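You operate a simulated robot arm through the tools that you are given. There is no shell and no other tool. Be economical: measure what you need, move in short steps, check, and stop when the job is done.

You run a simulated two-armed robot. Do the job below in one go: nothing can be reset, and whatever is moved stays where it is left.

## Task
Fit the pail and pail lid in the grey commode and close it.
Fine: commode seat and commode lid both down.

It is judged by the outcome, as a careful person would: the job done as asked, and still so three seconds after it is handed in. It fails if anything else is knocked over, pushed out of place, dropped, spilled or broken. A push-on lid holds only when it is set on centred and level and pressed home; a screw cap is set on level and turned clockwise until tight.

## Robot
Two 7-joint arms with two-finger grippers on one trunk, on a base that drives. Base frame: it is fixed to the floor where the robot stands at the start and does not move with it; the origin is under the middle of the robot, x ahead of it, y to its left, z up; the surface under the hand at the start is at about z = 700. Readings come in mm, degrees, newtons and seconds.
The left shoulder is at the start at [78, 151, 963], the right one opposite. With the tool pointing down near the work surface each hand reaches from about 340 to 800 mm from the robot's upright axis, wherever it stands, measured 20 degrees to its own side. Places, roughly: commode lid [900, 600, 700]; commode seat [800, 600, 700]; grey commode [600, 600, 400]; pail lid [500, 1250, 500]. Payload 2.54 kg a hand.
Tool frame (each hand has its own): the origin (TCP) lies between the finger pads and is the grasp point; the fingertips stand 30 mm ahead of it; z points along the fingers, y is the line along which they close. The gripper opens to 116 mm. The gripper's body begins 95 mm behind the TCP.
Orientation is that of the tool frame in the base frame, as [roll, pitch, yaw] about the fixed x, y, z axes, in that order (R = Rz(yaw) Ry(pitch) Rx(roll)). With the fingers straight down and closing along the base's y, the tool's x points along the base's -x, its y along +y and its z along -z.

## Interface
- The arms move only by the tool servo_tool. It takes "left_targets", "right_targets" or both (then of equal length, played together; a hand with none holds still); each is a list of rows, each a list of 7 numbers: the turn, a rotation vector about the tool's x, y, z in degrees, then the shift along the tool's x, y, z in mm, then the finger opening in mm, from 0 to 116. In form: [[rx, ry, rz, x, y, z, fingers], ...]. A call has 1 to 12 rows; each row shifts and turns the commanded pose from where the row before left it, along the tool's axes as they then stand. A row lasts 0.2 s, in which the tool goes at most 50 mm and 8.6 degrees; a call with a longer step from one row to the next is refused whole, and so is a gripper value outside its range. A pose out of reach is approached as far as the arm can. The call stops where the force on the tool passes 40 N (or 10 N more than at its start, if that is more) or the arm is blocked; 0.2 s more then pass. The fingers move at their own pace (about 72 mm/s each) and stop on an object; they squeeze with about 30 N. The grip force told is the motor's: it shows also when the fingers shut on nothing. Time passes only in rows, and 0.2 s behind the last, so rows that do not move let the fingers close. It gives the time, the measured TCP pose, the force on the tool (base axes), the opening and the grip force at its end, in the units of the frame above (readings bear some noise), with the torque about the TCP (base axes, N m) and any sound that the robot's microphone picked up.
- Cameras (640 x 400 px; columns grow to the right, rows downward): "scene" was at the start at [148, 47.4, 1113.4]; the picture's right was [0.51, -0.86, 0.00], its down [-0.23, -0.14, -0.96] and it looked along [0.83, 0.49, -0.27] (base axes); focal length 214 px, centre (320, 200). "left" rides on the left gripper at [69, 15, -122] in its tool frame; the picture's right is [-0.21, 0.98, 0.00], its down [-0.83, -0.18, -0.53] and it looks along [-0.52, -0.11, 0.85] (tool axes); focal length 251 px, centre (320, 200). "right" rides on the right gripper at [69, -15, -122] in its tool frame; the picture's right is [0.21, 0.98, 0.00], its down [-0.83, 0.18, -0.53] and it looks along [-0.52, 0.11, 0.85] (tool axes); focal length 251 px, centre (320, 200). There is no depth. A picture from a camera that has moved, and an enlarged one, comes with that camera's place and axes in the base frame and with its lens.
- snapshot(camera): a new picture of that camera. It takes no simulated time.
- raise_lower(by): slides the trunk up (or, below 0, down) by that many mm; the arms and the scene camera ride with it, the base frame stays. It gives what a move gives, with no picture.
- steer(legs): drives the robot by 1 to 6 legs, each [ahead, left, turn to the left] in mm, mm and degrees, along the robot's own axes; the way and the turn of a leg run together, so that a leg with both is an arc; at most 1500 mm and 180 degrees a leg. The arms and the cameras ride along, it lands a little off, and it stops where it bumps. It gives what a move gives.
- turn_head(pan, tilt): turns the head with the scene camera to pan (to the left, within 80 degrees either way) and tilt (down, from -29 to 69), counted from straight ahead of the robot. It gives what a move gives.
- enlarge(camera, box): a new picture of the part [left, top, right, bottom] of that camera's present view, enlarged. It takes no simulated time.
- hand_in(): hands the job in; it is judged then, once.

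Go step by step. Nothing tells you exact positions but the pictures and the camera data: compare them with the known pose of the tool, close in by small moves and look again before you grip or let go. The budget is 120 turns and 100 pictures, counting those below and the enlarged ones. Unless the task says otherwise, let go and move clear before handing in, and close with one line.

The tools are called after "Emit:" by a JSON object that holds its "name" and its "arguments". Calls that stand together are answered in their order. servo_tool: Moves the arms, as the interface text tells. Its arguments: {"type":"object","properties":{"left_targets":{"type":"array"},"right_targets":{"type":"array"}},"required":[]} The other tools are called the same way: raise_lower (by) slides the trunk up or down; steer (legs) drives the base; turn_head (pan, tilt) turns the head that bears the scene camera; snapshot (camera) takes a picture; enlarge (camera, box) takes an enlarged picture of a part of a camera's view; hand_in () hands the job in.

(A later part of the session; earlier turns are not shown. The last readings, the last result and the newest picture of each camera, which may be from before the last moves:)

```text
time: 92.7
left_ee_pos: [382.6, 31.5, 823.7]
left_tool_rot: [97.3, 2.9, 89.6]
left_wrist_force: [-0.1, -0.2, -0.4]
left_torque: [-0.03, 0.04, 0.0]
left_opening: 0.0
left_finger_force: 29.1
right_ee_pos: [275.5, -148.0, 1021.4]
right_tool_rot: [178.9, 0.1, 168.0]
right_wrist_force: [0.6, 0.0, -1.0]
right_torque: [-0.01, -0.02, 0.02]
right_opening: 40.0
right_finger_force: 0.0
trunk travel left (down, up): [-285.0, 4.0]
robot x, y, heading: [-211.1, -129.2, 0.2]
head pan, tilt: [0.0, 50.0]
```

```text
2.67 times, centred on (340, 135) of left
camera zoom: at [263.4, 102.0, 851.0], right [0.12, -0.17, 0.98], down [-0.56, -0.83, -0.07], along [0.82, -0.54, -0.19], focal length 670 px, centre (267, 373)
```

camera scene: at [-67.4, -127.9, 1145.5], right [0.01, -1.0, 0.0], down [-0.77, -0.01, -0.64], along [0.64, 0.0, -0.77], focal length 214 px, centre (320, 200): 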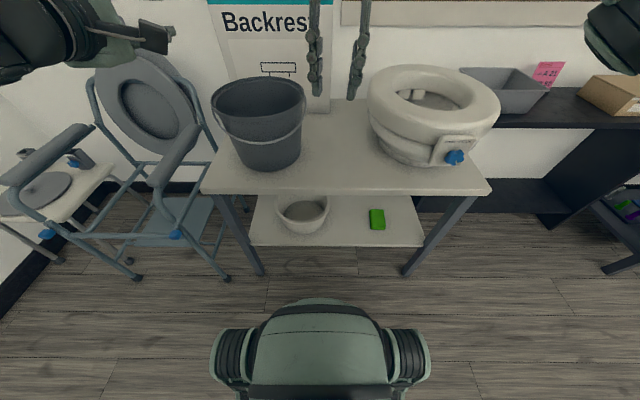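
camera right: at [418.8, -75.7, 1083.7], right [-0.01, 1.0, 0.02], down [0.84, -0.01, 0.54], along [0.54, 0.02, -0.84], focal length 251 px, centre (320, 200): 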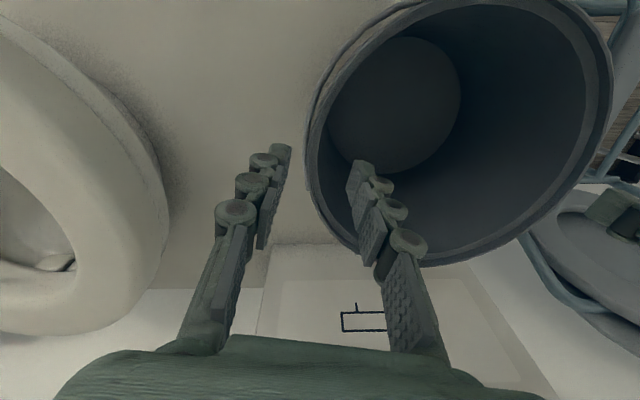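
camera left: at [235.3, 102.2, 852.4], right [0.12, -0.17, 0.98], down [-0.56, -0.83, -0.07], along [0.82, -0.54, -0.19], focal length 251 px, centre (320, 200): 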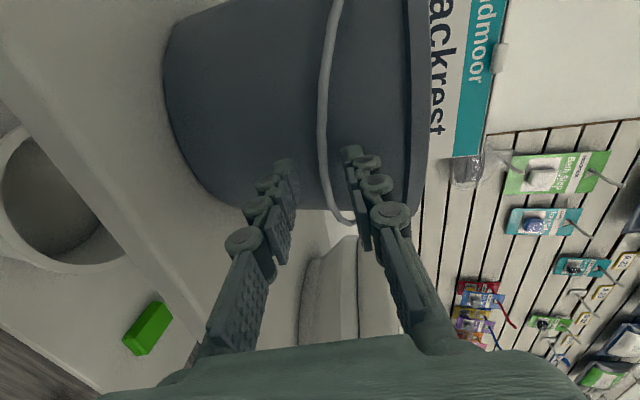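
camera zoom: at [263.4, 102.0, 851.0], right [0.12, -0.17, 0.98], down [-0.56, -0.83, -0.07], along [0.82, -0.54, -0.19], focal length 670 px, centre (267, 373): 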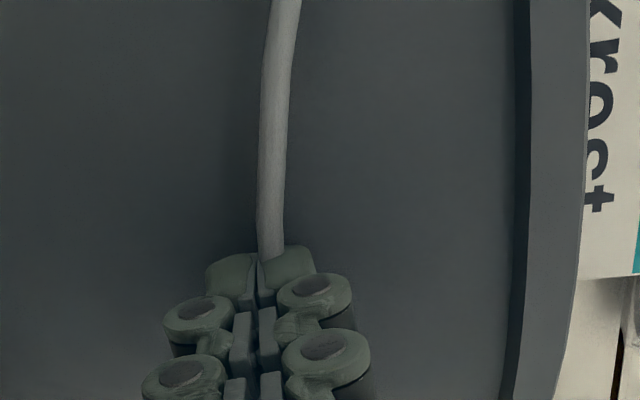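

The sloped wall is being met by the upper finger first. I'll retract, tilt the hand up ~19° to face the wall squarely, and narrow the opening.

Emit:
{"name": "servo_tool", "arguments": {"left_targets": [[0, 0, 0, 0, 0, -10, 0], [0, 0, 0, 0, 0, -10, 16], [-8, 0, 0, 0, 0, 0, 16], [-8, 0, 0, 0, 0, 0, 16], [-4, 0, 0, 0, 0, 0, 16], [0, 0, 0, 0, -10.8, -2, 16], [0, 0, 0, 0, 0, 0, 16]]}}

Emit:
{"name": "enlarge", "arguments": {"camera": "left", "box": [200, 50, 480, 225]}}

Emit:
{"name": "enlarge", "arguments": {"camera": "scene", "box": [170, 50, 370, 200]}}

```text
time: 94.3
left_ee_pos: [363.6, 31.9, 816.2]
left_tool_rot: [77.3, 2.7, 89.7]
left_wrist_force: [-0.1, 0.9, -0.5]
left_torque: [0.01, -0.01, 0.03]
left_opening: 16.1
left_finger_force: 0.0
right_ee_pos: [276.2, -149.5, 1021.8]
right_tool_rot: [178.9, 0.0, 168.1]
right_wrist_force: [0.5, 0.1, 0.4]
right_torque: [0.02, 0.02, 0.0]
right_opening: 39.9
right_finger_force: 0.0
trunk travel left (down, up): [-285.0, 4.0]
robot x, y, heading: [-215.2, -132.0, 0.7]
head pan, tilt: [0.0, 50.0]
```

```text
2.29 times, centred on (340, 138) of left
camera zoom: at [241.4, 100.4, 800.5], right [-0.22, -0.17, 0.96], down [-0.49, -0.84, -0.25], along [0.85, -0.52, 0.1], focal length 575 px, centre (274, 343)
```

zoom: 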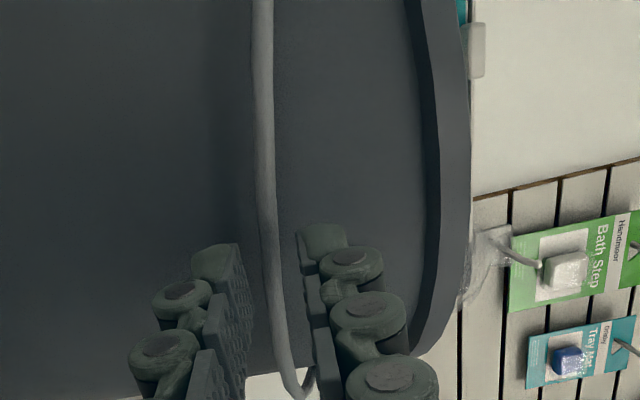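

```text
2.67 times, centred on (270, 125) of scene
camera zoom: at [-67.3, -128.2, 1145.5], right [0.01, -1.0, 0.0], down [-0.77, -0.01, -0.64], along [0.64, 0.0, -0.77], focal length 572 px, centre (453, 400)
```

zoom: 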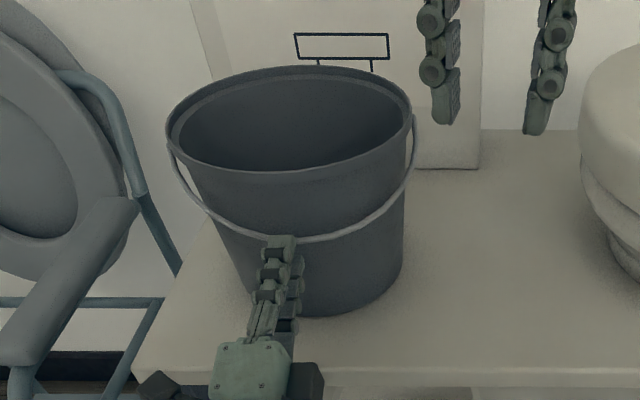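

Now well aligned; advancing in small steps until light contact.

Emit:
{"name": "servo_tool", "arguments": {"left_targets": [[0, 0, 0, 0, -0.8, 4, 16], [0, 0, 0, 0, -0.8, 4, 16], [0, 0, 0, 0, -0.8, 4, 16], [0, 0, 0, 0, -0.8, 4, 16], [0, 0, 0, 0, -0.8, 4, 16]]}}

Emit:
{"name": "enlarge", "arguments": {"camera": "left", "box": [200, 50, 480, 225]}}

```text
time: 95.5
left_ee_pos: [382.9, 31.0, 815.9]
left_tool_rot: [77.3, 3.1, 89.8]
left_wrist_force: [-0.3, 1.2, -0.2]
left_torque: [-0.01, 0.0, 0.0]
left_opening: 15.9
left_finger_force: 0.1
right_ee_pos: [277.1, -147.9, 1021.8]
right_tool_rot: [178.9, 0.0, 168.0]
right_wrist_force: [-0.4, -0.1, 0.6]
right_torque: [0.01, 0.02, -0.02]
right_opening: 40.1
right_finger_force: 0.1
trunk travel left (down, up): [-285.0, 4.0]
robot x, y, heading: [-207.9, -132.0, 0.4]
head pan, tilt: [0.0, 50.0]
```

```text
2.29 times, centred on (340, 138) of left
camera zoom: at [261.2, 99.4, 801.1], right [-0.22, -0.16, 0.96], down [-0.49, -0.84, -0.25], along [0.85, -0.52, 0.1], focal length 575 px, centre (274, 343)
```

zoom: 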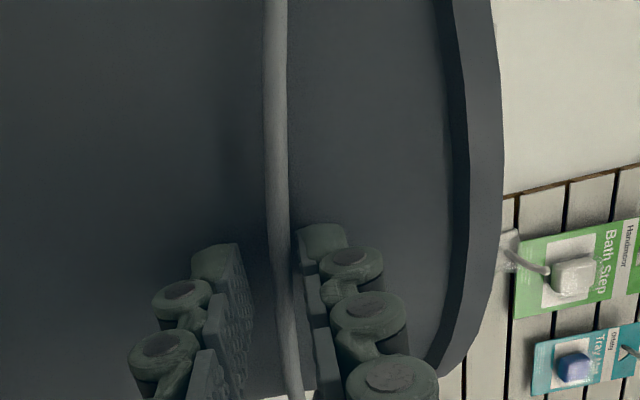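

Emit:
{"name": "servo_tool", "arguments": {"left_targets": [[0, 0, 0, 0, -0.8, 4, 16], [0, 0, 0, 0, -0.8, 4, 16], [0, 0, 0, 0, 0, 0, 16]]}}

Emit:
{"name": "servo_tool", "arguments": {"left_targets": [[0, 0, 0, 0, 0, 0, 0], [0, 0, 0, 0, 0, 0, 0], [0, 0, 0, 0, 0, 0, 0]]}}

Emit:
{"name": "enlarge", "arguments": {"camera": "left", "box": [200, 50, 480, 225]}}

```text
time: 96.3
left_ee_pos: [391.0, 31.0, 816.7]
left_tool_rot: [77.2, 2.9, 89.8]
left_wrist_force: [-1.2, 0.1, -0.4]
left_torque: [0.03, 0.03, 0.02]
left_opening: 15.6
left_finger_force: 0.0
right_ee_pos: [275.6, -149.0, 1022.8]
right_tool_rot: [178.8, 0.0, 168.1]
right_wrist_force: [-0.5, 0.0, 0.7]
right_torque: [0.02, 0.03, 0.02]
right_opening: 40.1
right_finger_force: 0.0
trunk travel left (down, up): [-285.0, 4.0]
robot x, y, heading: [-212.4, -128.9, 0.5]
head pan, tilt: [0.0, 50.0]
```

```text
time: 97.1
left_ee_pos: [391.0, 30.3, 817.4]
left_tool_rot: [77.2, 2.9, 89.7]
left_wrist_force: [0.7, 0.7, 0.0]
left_torque: [-0.05, 0.01, -0.03]
left_opening: 0.2
left_finger_force: 28.5
right_ee_pos: [275.7, -149.0, 1021.1]
right_tool_rot: [178.8, 0.0, 168.0]
right_wrist_force: [0.7, 0.4, 0.0]
right_torque: [0.0, 0.04, 0.01]
right_opening: 40.0
right_finger_force: 0.1
trunk travel left (down, up): [-285.0, 4.0]
robot x, y, heading: [-212.9, -130.0, 0.4]
head pan, tilt: [0.0, 50.0]
```

```text
2.29 times, centred on (340, 138) of left
camera zoom: at [269.0, 99.3, 801.7], right [-0.22, -0.16, 0.96], down [-0.49, -0.84, -0.25], along [0.85, -0.52, 0.1], focal length 575 px, centre (274, 343)
```

zoom: 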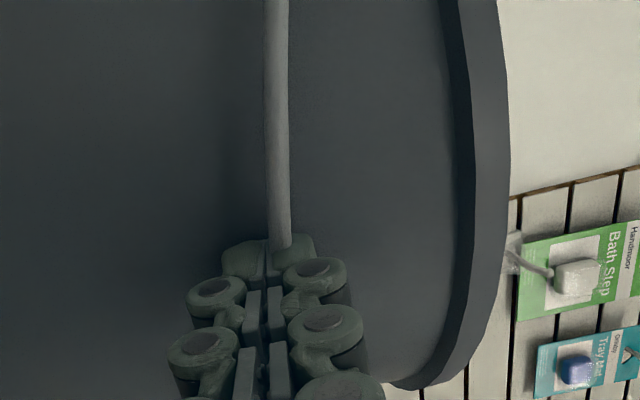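

The fingers closed to zero although the wire appears to be between them. I'll test by pulling up along the arc 15 mm and looking.

Emit:
{"name": "servo_tool", "arguments": {"left_targets": [[0, 0, 0, 0, 6, -4, 0], [0, 0, 0, 0, 6, -4, 0], [0, 0, 0, 0, 6, -4, 0]]}}

Emit:
{"name": "snapshot", "arguments": {"camera": "left"}}

Emit:
{"name": "enlarge", "arguments": {"camera": "scene", "box": [170, 50, 370, 200]}}

```text
time: 97.9
left_ee_pos: [373.4, 33.3, 831.9]
left_tool_rot: [77.2, 2.9, 89.8]
left_wrist_force: [0.3, -0.3, 0.0]
left_torque: [0.03, 0.0, -0.04]
left_opening: 0.1
left_finger_force: 28.0
right_ee_pos: [276.4, -148.3, 1021.6]
right_tool_rot: [178.7, 0.0, 168.0]
right_wrist_force: [0.2, -0.2, -0.8]
right_torque: [0.04, -0.01, 0.02]
right_opening: 40.0
right_finger_force: 0.0
trunk travel left (down, up): [-285.0, 4.0]
robot x, y, heading: [-215.1, -126.7, 0.6]
head pan, tilt: [0.0, 50.0]
```

```text
38 pictures are left
camera left: at [252.7, 100.9, 816.5], right [-0.22, -0.16, 0.96], down [-0.48, -0.84, -0.25], along [0.85, -0.52, 0.1], focal length 251 px, centre (320, 200)
```

left: 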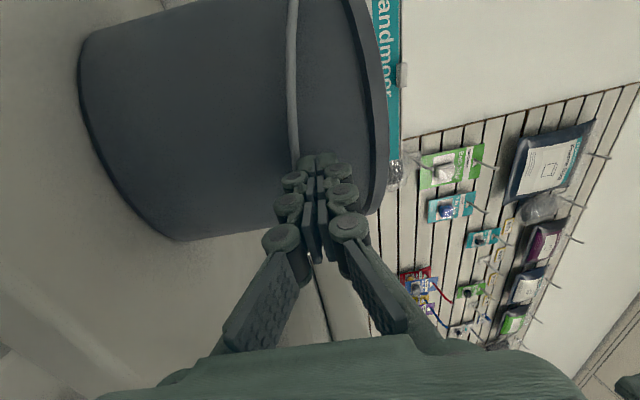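

```text
2.67 times, centred on (270, 125) of scene
camera zoom: at [-67.4, -128.2, 1145.5], right [0.01, -1.0, 0.0], down [-0.77, -0.01, -0.64], along [0.64, 0.0, -0.77], focal length 572 px, centre (453, 400)
```

zoom: 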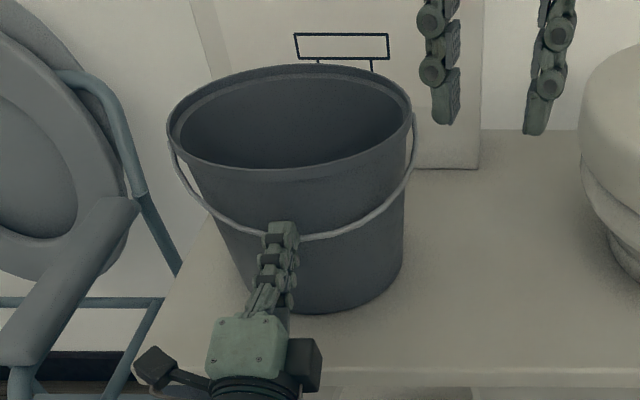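

The bail is fixed scenery that the fingers pass through, so the rim must be used. I'll instead grip the near side of the rim at ±45° with mirrored hand yaws, which suits both arms; first I'll reorient the left hand.

Emit:
{"name": "servo_tool", "arguments": {"left_targets": [[0, 0, 0, 0, 0, -40, 20], [0, 0, 0, 10, 40, -10, 30], [0, 0, 0, 10, 40, 0, 50], [0, 0, 0, 10, 40, 0, 50], [0, 0, 0, 10, 40, 0, 50], [0, 0, 0, 10, 20, 0, 50]]}}

Emit:
{"name": "servo_tool", "arguments": {"left_targets": [[8.5, 0, 0, 0, 0, 0, 50], [8.5, 0, 0, 0, 0, 0, 50], [8.5, 0, 0, 0, 0, 0, 50], [8.5, 0, 0, 0, 0, 0, 50], [8.5, 0, 0, 0, 0, 0, 50], [8.5, 0, 0, 0, 0, 0, 50], [8.5, 0, 0, 0, 0, 0, 50], [8.5, 0, 0, 0, 0, 0, 50], [8.5, 0, 0, 0, 0, 0, 50], [8.5, 0, 0, 0, 0, 0, 50], [8.5, 0, 0, 0, 0, 0, 50], [8.5, 0, 0, 0, 0, 0, 50]]}}

Emit:
{"name": "servo_tool", "arguments": {"left_targets": [[0, 0, -8.5, 0, 0, 0, 50], [0, 0, -8.5, 0, 0, 0, 50], [0, 0, -8.5, 0, 0, 0, 50], [0, 0, -8.5, 0, 0, 0, 50], [0, 0, -8.5, 0, 0, 0, 50], [0, 0, -8.5, 0, 0, 0, 50], [0, 0, -8.5, 0, 0, 0, 50], [0, 0, -8.5, 0, 0, 0, 50]], "right_targets": [[0, 0, 4, 0, 0, 0, 50], [0, 0, 4, 0, 0, 0, 50], [0, 0, 4, 0, 0, 0, 50], [0, 0, 4, 0, 0, 0, 50], [0, 0, 4, 0, 0, 0, 50], [0, 0, 4, 0, 0, 0, 50], [0, 0, 4, 0, 0, 0, 50], [0, 0, 5, 0, 0, 0, 50]]}}

Emit:
{"name": "servo_tool", "arguments": {"left_targets": [[0, 0, -8.5, 0, 0, 0, 50], [0, 0, -8.5, 0, 0, 0, 50], [0, 0, -8.5, 0, 0, 0, 50], [0, 0, -8.5, 0, 0, 0, 50], [0, 0, -8.5, 0, 0, 0, 50], [0, 0, -8.5, 0, 0, 0, 50], [0, 0, -8.5, 0, 0, 0, 50], [0, 0, -8.5, 0, 0, 0, 50]]}}

```text
time: 99.3
left_ee_pos: [314.5, 90.7, 977.7]
left_tool_rot: [77.2, 2.9, 89.7]
left_wrist_force: [-0.3, -0.7, -0.9]
left_torque: [0.0, 0.03, 0.0]
left_opening: 49.9
left_finger_force: 0.1
left hand out of reach, approached as far as the arm can: row 5, 6
right_ee_pos: [276.0, -148.6, 1021.3]
right_tool_rot: [178.8, 0.0, 168.0]
right_wrist_force: [-0.4, -0.2, -0.6]
right_torque: [0.02, -0.05, -0.02]
right_opening: 40.0
right_finger_force: 0.0
trunk travel left (down, up): [-285.0, 4.0]
robot x, y, heading: [-210.7, -128.1, 0.5]
head pan, tilt: [0.0, 50.0]
```

```text
time: 101.9
left_ee_pos: [343.7, 92.0, 966.3]
left_tool_rot: [179.2, 2.9, 89.7]
left_wrist_force: [-0.1, 0.2, -0.4]
left_torque: [-0.04, 0.02, 0.03]
left_opening: 50.2
left_finger_force: 0.0
left hand out of reach, approached as far as the arm can: row 1, 2
right_ee_pos: [276.5, -148.6, 1022.6]
right_tool_rot: [178.8, -0.1, 168.0]
right_wrist_force: [0.5, 0.6, 0.3]
right_torque: [0.01, 0.03, 0.02]
right_opening: 39.7
right_finger_force: 0.2
trunk travel left (down, up): [-285.0, 4.0]
robot x, y, heading: [-210.5, -124.5, 0.4]
head pan, tilt: [0.0, 50.0]
```

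```text
time: 103.7
left_ee_pos: [343.8, 91.7, 966.4]
left_tool_rot: [-177.5, 1.8, 157.9]
left_wrist_force: [1.0, -0.3, -1.6]
left_torque: [0.04, -0.02, 0.05]
left_opening: 50.1
left_finger_force: 0.0
right_ee_pos: [274.1, -149.6, 1021.5]
right_tool_rot: [179.0, -0.7, 134.9]
right_wrist_force: [0.1, 0.7, 0.8]
right_torque: [0.02, -0.01, -0.01]
right_opening: 50.1
right_finger_force: 0.0
trunk travel left (down, up): [-285.0, 4.0]
robot x, y, heading: [-213.2, -131.2, 0.8]
head pan, tilt: [0.0, 50.0]
```

```text
time: 105.5
left_ee_pos: [342.8, 91.6, 966.0]
left_tool_rot: [-177.4, -1.5, -134.2]
left_wrist_force: [0.7, 0.2, -0.4]
left_torque: [-0.01, -0.01, 0.02]
left_opening: 50.0
left_finger_force: 0.1
right_ee_pos: [276.2, -147.9, 1021.6]
right_tool_rot: [179.0, -0.7, 134.9]
right_wrist_force: [0.2, 1.0, -0.4]
right_torque: [-0.01, 0.0, 0.02]
right_opening: 49.9
right_finger_force: 0.0
trunk travel left (down, up): [-285.0, 4.0]
robot x, y, heading: [-211.1, -128.8, 0.3]
head pan, tilt: [0.0, 50.0]
```

Emit:
{"name": "steer", "arguments": {"legs": [[140, 165, 0]]}}

Emit:
{"name": "servo_tool", "arguments": {"left_targets": [[0, 0, 0, 32, -14.6, 4, 50], [0, 0, 0, 32, -14.6, 4, 50], [0, 0, 0, 32, -14.6, 4, 50], [0, 0, 0, 32, -14.8, 4, 50]], "right_targets": [[0, 0, 0, -14.5, -7.4, 19, 50], [0, 0, 0, -14.5, -7.4, 19, 50], [0, 0, 0, -14.5, -7.4, 19, 50], [0, 0, 0, -14.5, -7.4, 19, 50]]}}

Emit:
{"name": "snapshot", "arguments": {"camera": "left"}}

Emit:
{"name": "snapshot", "arguments": {"camera": "right"}}

```text
time: 107.8
left_ee_pos: [481.5, 256.9, 965.3]
left_tool_rot: [-177.5, -1.5, -134.5]
left_wrist_force: [0.2, 0.5, -0.8]
left_torque: [-0.04, 0.02, 0.02]
left_opening: 50.3
left_finger_force: 0.2
right_ee_pos: [414.3, 16.6, 1021.6]
right_tool_rot: [179.0, -0.7, 135.0]
right_wrist_force: [0.7, -0.3, -0.4]
right_torque: [-0.03, -0.02, 0.02]
right_opening: 50.2
right_finger_force: 0.0
trunk travel left (down, up): [-285.0, 4.0]
robot x, y, heading: [-73.4, 36.4, 0.3]
head pan, tilt: [0.0, 50.0]
```

```text
time: 108.8
left_ee_pos: [434.8, 121.1, 955.7]
left_tool_rot: [-177.4, -1.5, -134.5]
left_wrist_force: [-0.2, 0.1, 0.6]
left_torque: [0.04, -0.01, 0.04]
left_opening: 50.0
left_finger_force: 0.0
right_ee_pos: [432.1, -44.5, 944.1]
right_tool_rot: [179.0, -0.7, 134.9]
right_wrist_force: [0.3, -1.3, -0.3]
right_torque: [0.0, -0.03, 0.01]
right_opening: 49.8
right_finger_force: 0.1
trunk travel left (down, up): [-285.0, 4.0]
robot x, y, heading: [-71.4, 35.3, 0.4]
head pan, tilt: [0.0, 50.0]
```

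```text
36 pictures are left
camera left: at [374.3, 88.0, 1078.8], right [-0.55, 0.84, -0.05], down [0.7, 0.49, 0.52], along [0.46, 0.25, -0.85], focal length 251 px, centre (320, 200)
```

left: 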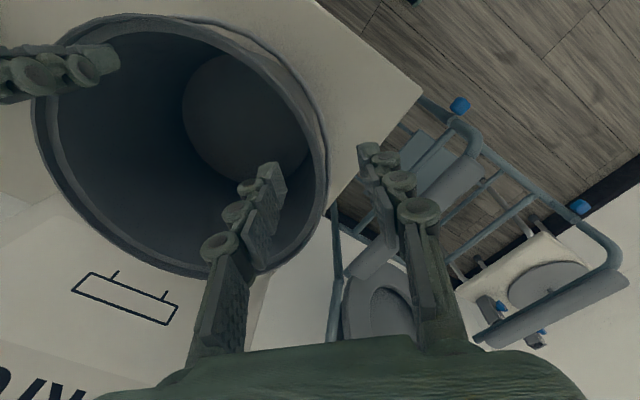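

```text
35 pictures are left
camera right: at [371.7, -8.5, 1066.9], right [0.54, 0.84, 0.02], down [0.71, -0.47, 0.53], along [0.45, -0.27, -0.85], focal length 251 px, centre (320, 200)
```

right: 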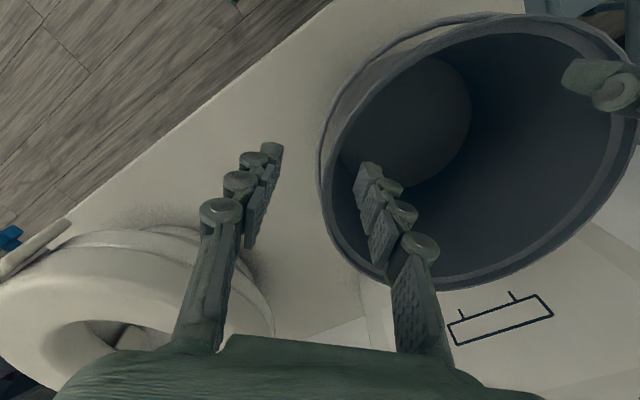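

Pail centre refined to [527, 40]. I'll nudge both hands inward slightly, descend and grip.

Emit:
{"name": "servo_tool", "arguments": {"left_targets": [[0, 0, 0, 0, -4, 15, 50], [0, 0, 0, 0, 0, 16, 50], [0, 0, 0, 0, 0, 16, 50], [0, 0, 0, 0, 0, 16, 50], [0, 0, 0, 0, 0, 16, 50], [0, 0, 0, 0, 0, 0, 50]], "right_targets": [[0, 0, 0, 0, 8, 13, 50], [0, 0, 0, 0, 0, 14, 50], [0, 0, 0, 0, 0, 14, 50], [0, 0, 0, 0, 0, 13, 50], [0, 0, 0, 0, 0, 13, 50], [0, 0, 0, 0, 0, 0, 50]]}}

Emit:
{"name": "servo_tool", "arguments": {"left_targets": [[0, 0, 0, 0, 0, 0, 30], [0, 0, 0, 0, 0, 0, 15], [0, 0, 0, 0, 0, 0, 0], [0, 0, 0, 0, 0, 0, 0], [0, 0, 0, 0, 0, 0, 0]], "right_targets": [[0, 0, 0, 0, 0, 0, 30], [0, 0, 0, 0, 0, 0, 15], [0, 0, 0, 0, 0, 0, 0], [0, 0, 0, 0, 0, 0, 0], [0, 0, 0, 0, 0, 0, 0]]}}

Emit:
{"name": "snapshot", "arguments": {"camera": "scene"}}

```text
time: 110.2
left_ee_pos: [438.2, 115.7, 876.4]
left_tool_rot: [-177.4, -1.6, -134.6]
left_wrist_force: [0.4, -0.2, -0.1]
left_torque: [-0.01, 0.01, 0.0]
left_opening: 49.7
left_finger_force: 0.0
right_ee_pos: [438.4, -37.4, 877.1]
right_tool_rot: [179.0, -0.6, 135.0]
right_wrist_force: [-0.8, -0.5, 0.5]
right_torque: [-0.01, -0.01, -0.01]
right_opening: 49.9
right_finger_force: 0.1
trunk travel left (down, up): [-285.0, 4.0]
robot x, y, heading: [-73.7, 36.9, 0.4]
head pan, tilt: [0.0, 50.0]
```

```text
time: 111.4
left_ee_pos: [437.3, 114.9, 876.3]
left_tool_rot: [-177.3, -1.5, -134.5]
left_wrist_force: [1.9, -2.6, 0.9]
left_torque: [-1.14, -0.64, 0.61]
left_opening: 9.4
left_finger_force: 29.9
right_ee_pos: [439.7, -35.5, 878.4]
right_tool_rot: [178.9, -0.6, 134.8]
right_wrist_force: [0.9, 2.4, 1.6]
right_torque: [1.08, -0.59, -0.52]
right_opening: 9.9
right_finger_force: 30.4
trunk travel left (down, up): [-285.0, 4.0]
robot x, y, heading: [-72.4, 39.0, 0.4]
head pan, tilt: [0.0, 50.0]
```

```text
34 pictures are left
camera scene: at [70.8, 38.1, 1145.6], right [0.01, -1.0, 0.0], down [-0.77, 0.0, -0.64], along [0.64, 0.0, -0.77], focal length 214 px, centre (320, 200)
```

scene: 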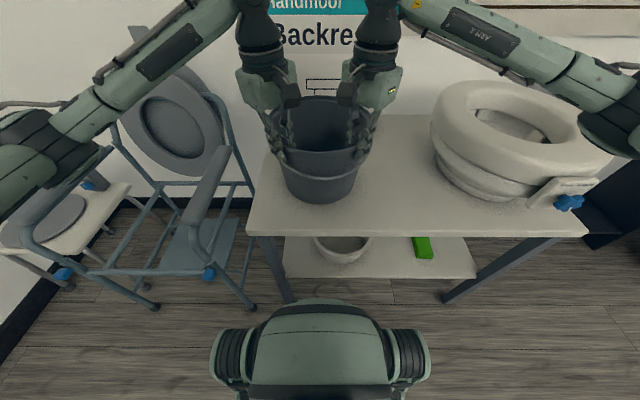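

A balanced, low-stress grip. Lifting.

Emit:
{"name": "servo_tool", "arguments": {"left_targets": [[0, 0, 0, 0, 0, -5, 0], [0, 0, 0, 0, 0, -6, 0], [0, 0, 0, 0, 0, -6, 0], [0, 0, 0, 0, 0, -6, 0], [0, 0, 0, 0, 0, -6, 0], [0, 0, 0, 0, 0, -6, 0], [0, 0, 0, 0, 0, -6, 0], [0, 0, 0, 0, 0, -6, 0]], "right_targets": [[0, 0, 0, 0, 0, -5, 0], [0, 0, 0, 0, 0, -6, 0], [0, 0, 0, 0, 0, -6, 0], [0, 0, 0, 0, 0, -6, 0], [0, 0, 0, 0, 0, -6, 0], [0, 0, 0, 0, 0, -6, 0], [0, 0, 0, 0, 0, -6, 0], [0, 0, 0, 0, 0, -6, 0]]}}

Emit:
{"name": "snapshot", "arguments": {"camera": "scene"}}

```text
time: 113.2
left_ee_pos: [436.8, 118.6, 924.1]
left_tool_rot: [-177.3, -1.6, -134.5]
left_wrist_force: [0.1, -19.2, -4.2]
left_torque: [-0.14, 0.39, 0.53]
left_opening: 7.2
left_finger_force: 29.7
right_ee_pos: [441.0, -35.6, 924.7]
right_tool_rot: [178.8, -0.8, 134.9]
right_wrist_force: [-0.7, 19.6, 0.4]
right_torque: [0.5, -0.1, -0.53]
right_opening: 6.4
right_finger_force: 29.6
trunk travel left (down, up): [-285.0, 4.0]
robot x, y, heading: [-71.8, 36.2, 0.5]
head pan, tilt: [0.0, 50.0]
```

```text
33 pictures are left
camera scene: at [71.2, 38.1, 1145.5], right [0.01, -1.0, 0.0], down [-0.77, 0.0, -0.64], along [0.64, 0.0, -0.77], focal length 214 px, centre (320, 200)
```

scene: 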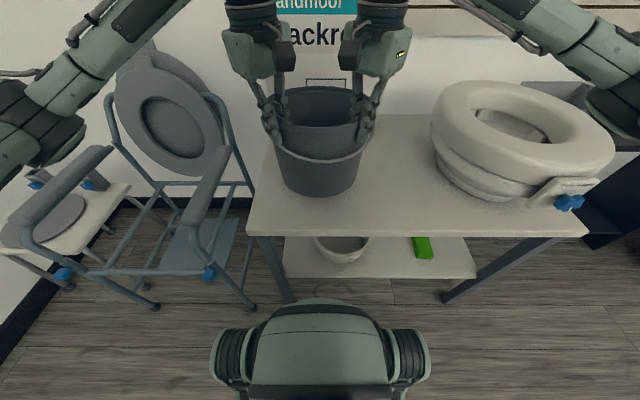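

Emit:
{"name": "enlarge", "arguments": {"camera": "scene", "box": [220, 60, 420, 210]}}

Emit:
{"name": "snapshot", "arguments": {"camera": "right"}}

```text
2.67 times, centred on (320, 135) of scene
camera zoom: at [71.2, 38.1, 1145.5], right [0.01, -1.0, 0.0], down [-0.77, 0.0, -0.64], along [0.64, 0.0, -0.77], focal length 572 px, centre (320, 373)
```

zoom: 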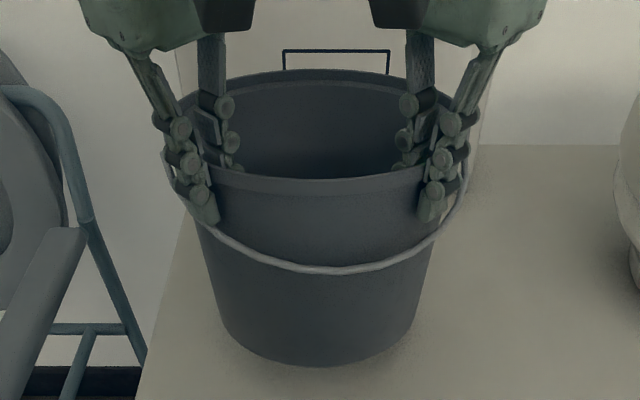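

```text
31 pictures are left
camera right: at [379.6, -0.6, 1047.1], right [0.54, 0.84, 0.02], down [0.71, -0.47, 0.53], along [0.45, -0.27, -0.85], focal length 251 px, centre (320, 200)
```

right: 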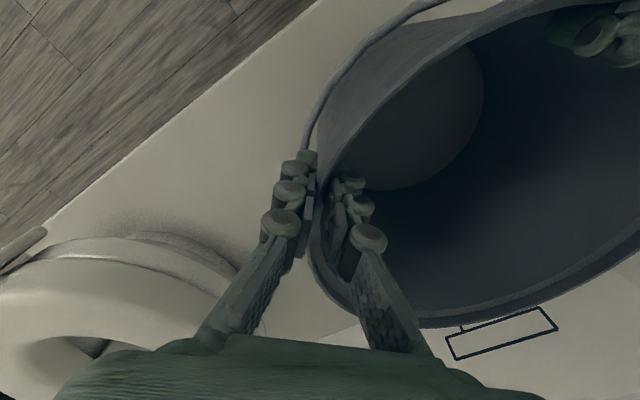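

The pail is held with a slight forward tilt, which is tolerable. I'll relieve the sideways tension and drive to the commode.

Emit:
{"name": "servo_tool", "arguments": {"left_targets": [[0, 0, 0, 0.9, -0.9, -4, 0], [0, 0, 0, 0.9, -0.9, -4, 0], [0, 0, 0, 0, 0, -4, 0]], "right_targets": [[0, 0, 0, 0.9, 0.9, -4, 0], [0, 0, 0, 0.9, 0.9, -4, 0], [0, 0, 0, 0, 0, -4, 0]]}}

Emit:
{"name": "steer", "arguments": {"legs": [[-150, 0, -0.4], [0, 560, 0]]}}

Emit:
{"name": "snapshot", "arguments": {"camera": "scene"}}

```text
time: 114.0
left_ee_pos: [436.4, 117.8, 935.0]
left_tool_rot: [-177.4, -1.5, -134.4]
left_wrist_force: [-1.3, -1.0, -4.5]
left_torque: [-0.53, 0.66, 0.53]
left_opening: 7.0
left_finger_force: 30.0
right_ee_pos: [440.7, -35.9, 936.7]
right_tool_rot: [179.1, -0.7, 134.8]
right_wrist_force: [-0.6, 2.3, -0.6]
right_torque: [0.84, -0.31, -0.53]
right_opening: 6.6
right_finger_force: 30.5
trunk travel left (down, up): [-285.0, 4.0]
robot x, y, heading: [-73.8, 37.2, 0.3]
head pan, tilt: [0.0, 50.0]
```

```text
time: 120.9
left_ee_pos: [284.7, 685.7, 934.9]
left_tool_rot: [-177.6, -1.5, -134.8]
left_wrist_force: [0.4, 18.2, -4.4]
left_torque: [0.42, 0.37, 0.54]
left_opening: 7.3
left_finger_force: 30.1
right_ee_pos: [286.5, 530.9, 936.9]
right_tool_rot: [179.0, -0.5, 134.5]
right_wrist_force: [-0.6, -18.5, -0.5]
right_torque: [-0.14, -0.08, -0.46]
right_opening: 6.3
right_finger_force: 29.7
trunk travel left (down, up): [-285.0, 4.0]
robot x, y, heading: [-225.3, 607.6, 0.0]
head pan, tilt: [0.0, 50.0]
```

```text
30 pictures are left
camera scene: at [-81.6, 607.9, 1145.5], right [0.0, -1.0, 0.0], down [-0.77, 0.0, -0.64], along [0.64, 0.0, -0.77], focal length 214 px, centre (320, 200)
```

scene: 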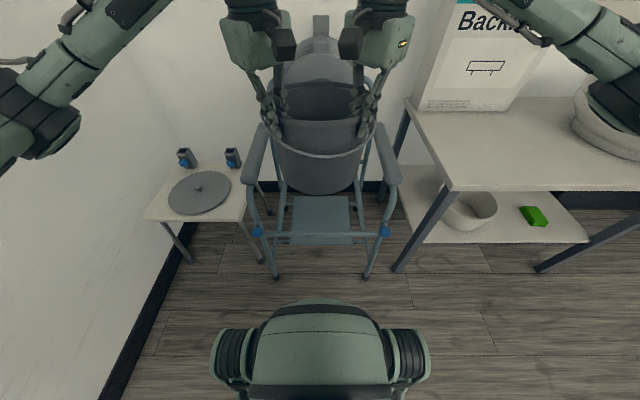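

Centred on the commode. Driving forward and lowering part-way, with checks on the elbows.

Emit:
{"name": "steer", "arguments": {"legs": [[172, 0, 0]]}}

Emit:
{"name": "servo_tool", "arguments": {"left_targets": [[0, 0, 0, 0, 0, 12, 0], [0, 0, 0, 0, 0, 12, 0], [0, 0, 0, 0, 0, 12, 0], [0, 0, 0, 0, 0, 12, 0], [0, 0, 0, 0, 0, 12, 0], [0, 0, 0, 0, 0, 12, 0], [0, 0, 0, 0, 0, 12, 0], [0, 0, 0, 0, 0, 12, 0], [0, 0, 0, 0, 0, 12, 0], [0, 0, 0, 0, 0, 12, 0], [0, 0, 0, 0, 0, 12, 0], [0, 0, 0, 0, 0, 12, 0]], "right_targets": [[0, 0, 0, 0, 0, 12, 0], [0, 0, 0, 0, 0, 12, 0], [0, 0, 0, 0, 0, 12, 0], [0, 0, 0, 0, 0, 12, 0], [0, 0, 0, 0, 0, 12, 0], [0, 0, 0, 0, 0, 12, 0], [0, 0, 0, 0, 0, 12, 0], [0, 0, 0, 0, 0, 12, 0], [0, 0, 0, 0, 0, 12, 0], [0, 0, 0, 0, 0, 12, 0], [0, 0, 0, 0, 0, 12, 0], [0, 0, 0, 0, 0, 12, 0]]}}

Emit:
{"name": "snapshot", "arguments": {"camera": "scene"}}

```text
time: 122.4
left_ee_pos: [455.5, 682.9, 935.1]
left_tool_rot: [-177.6, -1.5, -135.0]
left_wrist_force: [0.8, -1.2, -3.9]
left_torque: [-0.08, 0.51, 0.56]
left_opening: 7.4
left_finger_force: 30.0
right_ee_pos: [456.8, 530.3, 936.5]
right_tool_rot: [179.2, -0.7, 134.2]
right_wrist_force: [-0.1, 0.0, -2.3]
right_torque: [0.08, -0.13, -0.5]
right_opening: 6.5
right_finger_force: 30.0
trunk travel left (down, up): [-285.0, 4.0]
robot x, y, heading: [-56.4, 605.7, 0.0]
head pan, tilt: [0.0, 50.0]
```

```text
time: 125.0
left_ee_pos: [457.3, 681.3, 790.1]
left_tool_rot: [-178.3, -1.2, -134.7]
left_wrist_force: [0.7, 37.2, -5.1]
left_torque: [0.7, 0.61, 0.53]
left_opening: 7.2
left_finger_force: 30.2
right_ee_pos: [456.2, 529.1, 790.2]
right_tool_rot: [179.7, -0.4, 134.2]
right_wrist_force: [-0.3, -37.1, -0.1]
right_torque: [-0.19, -0.37, -0.38]
right_opening: 6.6
right_finger_force: 30.3
trunk travel left (down, up): [-285.0, 4.0]
robot x, y, heading: [-56.1, 606.7, -0.3]
head pan, tilt: [0.0, 50.0]
```

```text
29 pictures are left
camera scene: at [88.9, 606.9, 1145.5], right [0.0, -1.0, 0.0], down [-0.77, 0.0, -0.64], along [0.64, 0.0, -0.77], focal length 214 px, centre (320, 200)
```

scene: 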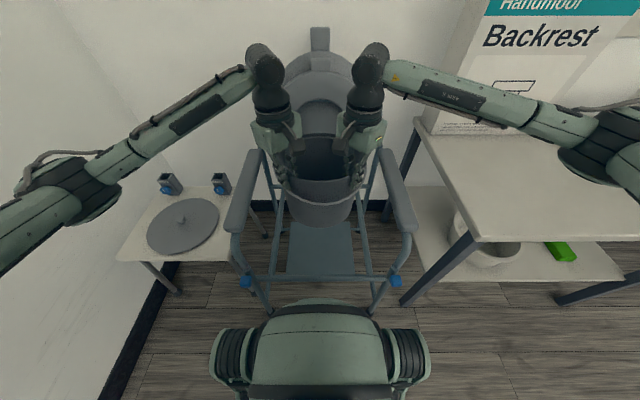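

Elbows remain well clear. Relieving the squeeze, then lowering further.

Emit:
{"name": "servo_tool", "arguments": {"left_targets": [[0, 0, 0, -1.6, 1.6, 4, 0], [0, 0, 0, -1.6, 1.6, 8, 0], [0, 0, 0, 0, 0, 12, 0], [0, 0, 0, 0, 0, 12, 0], [0, 0, 0, 0, 0, 12, 0], [0, 0, 0, 0, 0, 12, 0], [0, 0, 0, 0, 0, 12, 0], [0, 0, 0, 0, 0, 12, 0]], "right_targets": [[0, 0, 0, -1.6, -1.6, 4, 0], [0, 0, 0, -1.6, -1.6, 8, 0], [0, 0, 0, 0, 0, 12, 0], [0, 0, 0, 0, 0, 12, 0], [0, 0, 0, 0, 0, 12, 0], [0, 0, 0, 0, 0, 12, 0], [0, 0, 0, 0, 0, 12, 0], [0, 0, 0, 0, 0, 12, 0]]}}

```text
time: 126.8
left_ee_pos: [459.3, 679.7, 706.8]
left_tool_rot: [-178.0, -1.3, -134.8]
left_wrist_force: [0.7, 24.4, 1.3]
left_torque: [0.44, 0.83, 0.53]
left_opening: 7.0
left_finger_force: 29.7
right_ee_pos: [457.9, 525.7, 706.7]
right_tool_rot: [179.5, -0.4, 134.3]
right_wrist_force: [-1.2, -24.4, -5.9]
right_torque: [-1.08, -0.51, -0.46]
right_opening: 6.9
right_finger_force: 29.7
trunk travel left (down, up): [-285.0, 4.0]
robot x, y, heading: [-55.9, 607.2, 0.0]
head pan, tilt: [0.0, 50.0]
```

Emit:
{"name": "servo_tool", "arguments": {"left_targets": [[0, 0, 0, -1.1, 1.1, 4, 0], [0, 0, 0, -1.1, 1.1, 8, 0], [0, 0, 0, 0, 0, 12, 0], [0, 0, 0, 0, 0, 12, 0], [0, 0, 0, 0, 0, 12, 0], [0, 0, 0, 0, 0, 12, 0], [0, 0, 0, 0, 0, 12, 0], [0, 0, 0, 0, 0, 12, 0]], "right_targets": [[0, 0, 0, -1.1, -1.1, 4, 0], [0, 0, 0, -1.1, -1.1, 8, 0], [0, 0, 0, 0, 0, 12, 0], [0, 0, 0, 0, 0, 12, 0], [0, 0, 0, 0, 0, 12, 0], [0, 0, 0, 0, 0, 12, 0], [0, 0, 0, 0, 0, 12, 0], [0, 0, 0, 0, 0, 12, 0]]}}

Emit:
{"name": "snapshot", "arguments": {"camera": "scene"}}

Emit:
{"name": "snapshot", "arguments": {"camera": "right"}}

```text
time: 128.6
left_ee_pos: [460.1, 677.9, 622.0]
left_tool_rot: [-177.8, -1.2, -134.8]
left_wrist_force: [1.6, 24.3, -1.1]
left_torque: [0.39, 0.44, 0.53]
left_opening: 7.1
left_finger_force: 30.1
right_ee_pos: [458.5, 524.8, 623.6]
right_tool_rot: [179.5, -0.4, 134.2]
right_wrist_force: [-0.7, -23.8, -2.9]
right_torque: [-0.66, -0.15, -0.43]
right_opening: 6.8
right_finger_force: 29.8
trunk travel left (down, up): [-285.0, 4.0]
robot x, y, heading: [-53.6, 604.8, -0.0]
head pan, tilt: [0.0, 50.0]
```

```text
28 pictures are left
camera scene: at [88.8, 606.9, 1145.5], right [0.0, -1.0, 0.0], down [-0.77, 0.0, -0.64], along [0.64, 0.0, -0.77], focal length 214 px, centre (320, 200)
```

scene: 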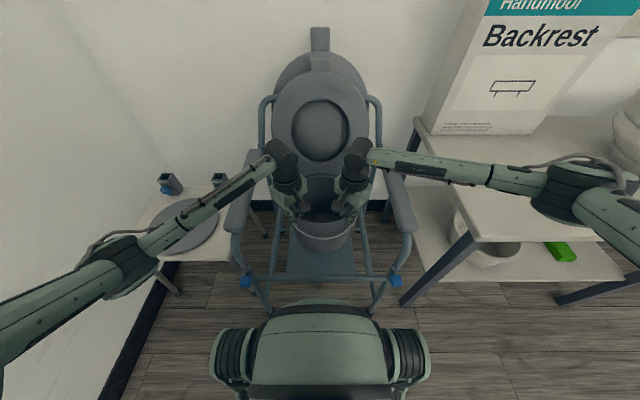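

```text
27 pictures are left
camera right: at [398.2, 562.8, 746.5], right [0.55, 0.83, 0.01], down [0.7, -0.47, 0.53], along [0.45, -0.28, -0.85], focal length 251 px, centre (320, 200)
```

right: 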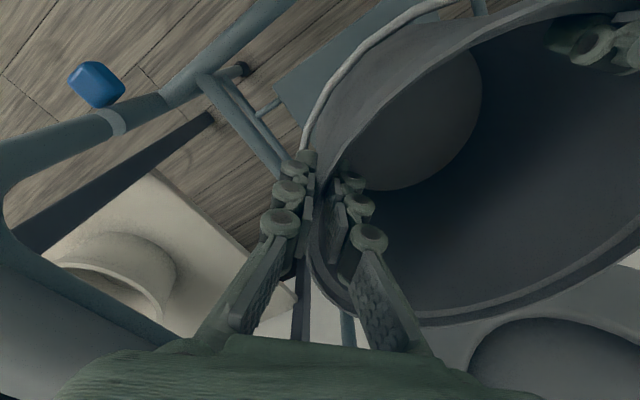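

Emit:
{"name": "servo_tool", "arguments": {"left_targets": [[0, 0, 0, -1.5, 1.5, 4, 0], [0, 0, 0, -1.5, 1.5, 8, 0], [0, 0, 0, 0, 0, 12, 0], [0, 0, 0, 0, 0, 12, 0], [0, 0, 0, 0, 0, 12, 0], [0, 0, 0, -0.5, 0.5, 12, 0], [0, 0, 0, 0, 0, 12, 0], [0, 0, 0, -0.5, 0.5, 12, 0], [0, 0, 0, 0, 0, 12, 0]], "right_targets": [[0, 0, 0, -1.5, -1.5, 4, 0], [0, 0, 0, -1.5, -1.5, 8, 0], [0, 0, 0, 0, 0, 12, 0], [0, 0, 0, 0, 0, 12, 0], [0, 0, 0, 0, 0, 12, 0], [0, 0, 0, -0.5, -0.5, 12, 0], [0, 0, 0, 0, 0, 12, 0], [0, 0, 0, -0.5, -0.5, 12, 0], [0, 0, 0, 0, 0, 12, 0]]}}

Emit:
{"name": "snapshot", "arguments": {"camera": "scene"}}

```text
time: 130.6
left_ee_pos: [459.5, 677.2, 525.9]
left_tool_rot: [-177.6, -1.4, -134.9]
left_wrist_force: [0.0, 2.6, -12.1]
left_torque: [0.85, -0.27, 0.54]
left_opening: 7.1
left_finger_force: 30.3
right_ee_pos: [458.3, 524.6, 527.6]
right_tool_rot: [179.0, -0.7, 134.2]
right_wrist_force: [-0.5, -3.5, 7.2]
right_torque: [0.67, 0.53, -0.48]
right_opening: 6.8
right_finger_force: 30.3
trunk travel left (down, up): [-285.0, 4.0]
robot x, y, heading: [-55.4, 606.5, -0.0]
head pan, tilt: [0.0, 50.0]
```

```text
26 pictures are left
camera scene: at [88.8, 606.9, 1145.5], right [0.0, -1.0, 0.0], down [-0.77, 0.0, -0.64], along [0.64, 0.0, -0.77], focal length 214 px, centre (320, 200)
```

scene: 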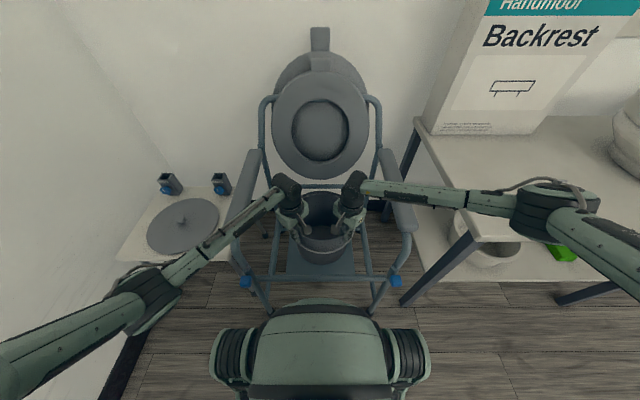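

Emit:
{"name": "servo_tool", "arguments": {"left_targets": [[0, 0, 0, -0.5, 0.5, 8, 0], [0, 0, 0, 0, 0, 8, 0], [0, 0, 0, 0, 0, 8, 0], [0, 0, 0, 0, 0, 8, 0], [0, 0, 0, 0, 0, 8, 0], [0, 0, 0, 0, 0, 8, 0]], "right_targets": [[0, 0, 0, -0.5, -0.5, 8, 0], [0, 0, 0, 0, 0, 8, 0], [0, 0, 0, 0, 0, 8, 0], [0, 0, 0, 0, 0, 8, 0], [0, 0, 0, 0, 0, 8, 0], [0, 0, 0, 0, 0, 8, 0]]}}

Emit:
{"name": "snapshot", "arguments": {"camera": "right"}}

Emit:
{"name": "enlarge", "arguments": {"camera": "scene", "box": [220, 150, 420, 300]}}

```text
time: 132.0
left_ee_pos: [461.8, 676.5, 479.6]
left_tool_rot: [-177.7, -1.5, -134.9]
left_wrist_force: [0.0, 3.8, -8.4]
left_torque: [0.43, 0.29, 0.55]
left_opening: 6.8
left_finger_force: 30.3
right_ee_pos: [457.8, 522.4, 480.1]
right_tool_rot: [179.2, -0.7, 134.4]
right_wrist_force: [-0.8, -4.0, 3.3]
right_torque: [0.37, -0.01, -0.53]
right_opening: 7.0
right_finger_force: 29.8
trunk travel left (down, up): [-285.0, 4.0]
robot x, y, heading: [-55.7, 609.4, -0.2]
head pan, tilt: [0.0, 50.0]
```

```text
25 pictures are left
camera right: at [397.9, 560.3, 602.3], right [0.55, 0.84, 0.02], down [0.7, -0.47, 0.53], along [0.45, -0.28, -0.85], focal length 251 px, centre (320, 200)
```

right: 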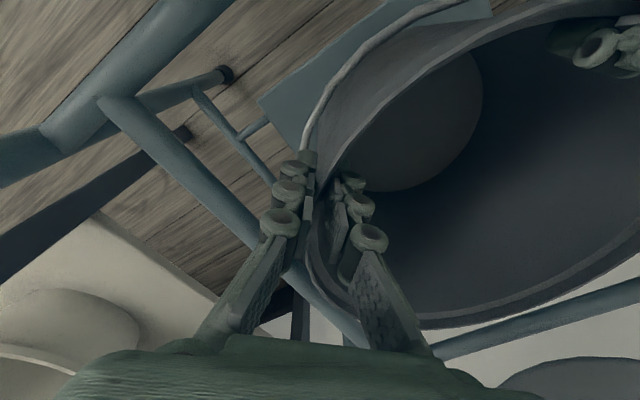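

```text
2.67 times, centred on (320, 225) of scene
camera zoom: at [88.8, 606.9, 1145.5], right [0.0, -1.0, 0.0], down [-0.77, 0.0, -0.64], along [0.64, 0.0, -0.77], focal length 572 px, centre (320, 133)
```

zoom: 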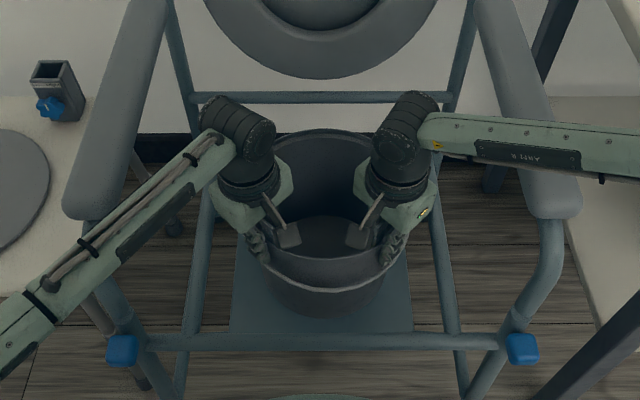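

Emit:
{"name": "servo_tool", "arguments": {"left_targets": [[0, 0, 0, 0, 0, 5, 0], [0, 0, 0, 0, 0, 5, 0], [0, 0, 0, 0, 0, 5, 0], [0, 0, 0, 0, 0, 5, 0], [0, 0, 0, 0, 0, 5, 0], [0, 0, 0, 0, 0, 5, 0]], "right_targets": [[0, 0, 0, 0, 0, 5, 0], [0, 0, 0, 0, 0, 5, 0], [0, 0, 0, 0, 0, 5, 0], [0, 0, 0, 0, 0, 5, 0], [0, 0, 0, 0, 0, 5, 0], [0, 0, 0, 0, 0, 5, 0]]}}

Emit:
{"name": "servo_tool", "arguments": {"left_targets": [[0, 0, 0, 0, 0, 3, 0], [0, 0, 0, 0, 0, 3, 0], [0, 0, 0, 0, 0, 3, 0], [0, 0, 0, 0, 0, 3, 0], [0, 0, 0, 0, 0, 3, 0], [0, 0, 0, 0, 0, 3, 0]], "right_targets": [[0, 0, 0, 0, 0, 3, 0], [0, 0, 0, 0, 0, 3, 0], [0, 0, 0, 0, 0, 3, 0], [0, 0, 0, 0, 0, 3, 0], [0, 0, 0, 0, 0, 3, 0], [0, 0, 0, 0, 0, 3, 0]]}}

```text
time: 133.4
left_ee_pos: [461.1, 676.2, 448.0]
left_tool_rot: [-177.8, -1.4, -134.9]
left_wrist_force: [1.2, 14.9, -5.5]
left_torque: [0.04, 0.65, 0.57]
left_opening: 6.5
left_finger_force: 30.3
right_ee_pos: [457.5, 523.1, 448.5]
right_tool_rot: [179.3, -0.5, 134.3]
right_wrist_force: [-0.1, -13.7, 1.9]
right_torque: [0.51, -0.4, -0.49]
right_opening: 7.1
right_finger_force: 30.3
trunk travel left (down, up): [-285.0, 4.0]
robot x, y, heading: [-57.0, 607.3, -0.0]
head pan, tilt: [0.0, 50.0]
```

```text
time: 134.8
left_ee_pos: [461.4, 675.2, 432.9]
left_tool_rot: [-177.6, -1.1, -134.8]
left_wrist_force: [-3.5, 20.5, 6.0]
left_torque: [1.06, -0.54, 0.6]
left_opening: 6.8
left_finger_force: 30.1
right_ee_pos: [458.2, 523.5, 434.2]
right_tool_rot: [179.2, -0.4, 134.1]
right_wrist_force: [-5.5, -21.7, 12.9]
right_torque: [-0.46, -1.23, -0.61]
right_opening: 7.5
right_finger_force: 30.1
trunk travel left (down, up): [-285.0, 4.0]
robot x, y, heading: [-55.8, 604.5, -0.3]
head pan, tilt: [0.0, 50.0]
```

Contact with the tray (far edge first). I'll lower a bit more to level it.

Emit:
{"name": "servo_tool", "arguments": {"left_targets": [[0, 0, 0, -1.2, 1.2, 0, 0], [0, 0, 0, 0, 0, 2, 0], [0, 0, 0, 0, 0, 2, 0], [0, 0, 0, 0, 0, 2, 0], [0, 0, 0, 0, 0, 2, 0]], "right_targets": [[0, 0, 0, -1.2, -1.2, 0, 0], [0, 0, 0, 0, 0, 2, 0], [0, 0, 0, 0, 0, 2, 0], [0, 0, 0, 0, 0, 2, 0], [0, 0, 0, 0, 0, 2, 0]]}}

Emit:
{"name": "enlarge", "arguments": {"camera": "scene", "box": [220, 150, 420, 300]}}

```text
time: 136.0
left_ee_pos: [463.1, 675.8, 425.0]
left_tool_rot: [-177.5, -1.2, -134.9]
left_wrist_force: [-0.9, 16.1, 8.4]
left_torque: [0.33, -1.38, 0.76]
left_opening: 7.0
left_finger_force: 29.7
right_ee_pos: [458.4, 523.1, 425.2]
right_tool_rot: [179.2, -0.5, 134.3]
right_wrist_force: [-7.0, -17.1, 14.5]
right_torque: [-0.22, -1.43, -0.65]
right_opening: 8.9
right_finger_force: 30.1
trunk travel left (down, up): [-285.0, 4.0]
robot x, y, heading: [-59.3, 607.6, -0.0]
head pan, tilt: [0.0, 50.0]
```

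```text
2.67 times, centred on (320, 225) of scene
camera zoom: at [86.3, 607.0, 1145.9], right [0.0, -1.0, 0.0], down [-0.76, 0.0, -0.64], along [0.64, 0.0, -0.76], focal length 572 px, centre (320, 133)
```

zoom: 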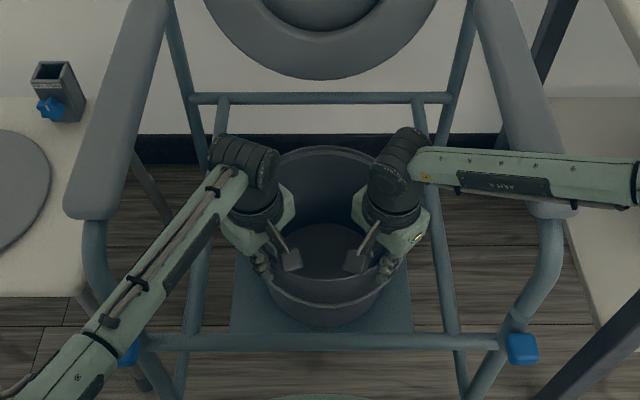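

The pail is nearly flat on the tray. Releasing and rising.

Emit:
{"name": "servo_tool", "arguments": {"left_targets": [[0, 0, 0, -1, 1, 0, 10], [0, 0, 0, -1, 1, 0, 16], [0, 0, 0, 0, 0, 0, 24], [0, 0, 0, 0, 0, 0, 24], [0, 0, 0, 0, 0, -12, 24], [0, 0, 0, 0, 0, -20, 24], [0, 0, 0, 0, 0, -30, 24], [0, 0, 0, 0, 0, -40, 24], [0, 0, 0, 0, 0, -45, 24], [0, 0, 0, 0, 0, -45, 24], [0, 0, 0, 0, 0, -45, 24], [0, 0, 0, 0, 0, -45, 24]], "right_targets": [[0, 0, 0, -1, -1, 0, 10], [0, 0, 0, -1, -1, 0, 16], [0, 0, 0, 0, 0, 0, 24], [0, 0, 0, 0, 0, 0, 24], [0, 0, 0, 0, 0, -12, 24], [0, 0, 0, 0, 0, -20, 24], [0, 0, 0, 0, 0, -30, 24], [0, 0, 0, 0, 0, -40, 24], [0, 0, 0, 0, 0, -45, 24], [0, 0, 0, 0, 0, -45, 24], [0, 0, 0, 0, 0, -45, 24], [0, 0, 0, 0, 0, -45, 24]]}}

Emit:
{"name": "servo_tool", "arguments": {"left_targets": [[0, 0, 0, 0, 0, -45, 50], [0, 0, 0, 0, 0, -45, 50], [0, 0, 0, 0, 0, -45, 50], [0, 0, 0, 0, 0, -45, 50]], "right_targets": [[0, 0, 0, 0, 0, -45, 50], [0, 0, 0, 0, 0, -45, 50], [0, 0, 0, 0, 0, -45, 50], [0, 0, 0, 0, 0, -45, 50]]}}

Emit:
{"name": "snapshot", "arguments": {"camera": "scene"}}

```text
time: 138.6
left_ee_pos: [455.8, 690.3, 706.6]
left_tool_rot: [-177.8, -1.4, -135.0]
left_wrist_force: [0.2, -0.2, -1.6]
left_torque: [0.01, -0.03, -0.02]
left_opening: 23.9
left_finger_force: 0.1
right_ee_pos: [454.4, 515.0, 706.9]
right_tool_rot: [179.1, -0.7, 134.3]
right_wrist_force: [0.0, -0.3, 0.1]
right_torque: [-0.02, -0.02, -0.02]
right_opening: 24.1
right_finger_force: 0.1
trunk travel left (down, up): [-285.0, 4.0]
robot x, y, heading: [-55.1, 603.1, -0.1]
head pan, tilt: [0.0, 50.0]
```

```text
time: 139.6
left_ee_pos: [455.9, 700.9, 885.3]
left_tool_rot: [-177.6, -1.5, -135.1]
left_wrist_force: [0.4, -0.2, 0.9]
left_torque: [-0.03, -0.02, -0.01]
left_opening: 49.9
left_finger_force: 0.1
right_ee_pos: [455.0, 509.4, 888.5]
right_tool_rot: [179.0, -0.7, 134.4]
right_wrist_force: [-0.8, -0.4, -0.8]
right_torque: [0.01, -0.01, 0.06]
right_opening: 50.0
right_finger_force: 0.1
trunk travel left (down, up): [-285.0, 4.0]
robot x, y, heading: [-54.3, 604.5, 0.1]
head pan, tilt: [0.0, 50.0]
```

```text
22 pictures are left
camera scene: at [87.9, 606.9, 1145.5], right [0.0, -1.0, 0.0], down [-0.77, 0.0, -0.64], along [0.64, 0.0, -0.77], focal length 214 px, centre (320, 200)
```

scene: 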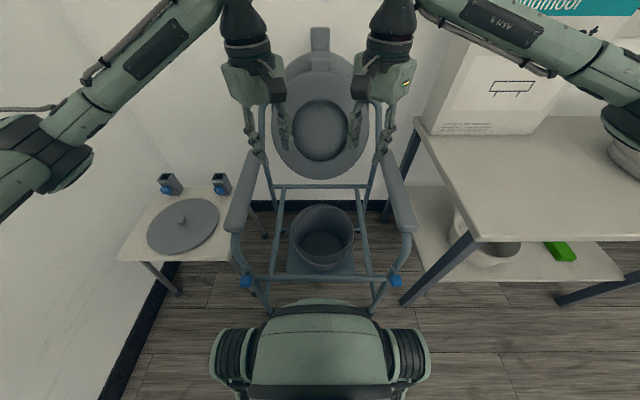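

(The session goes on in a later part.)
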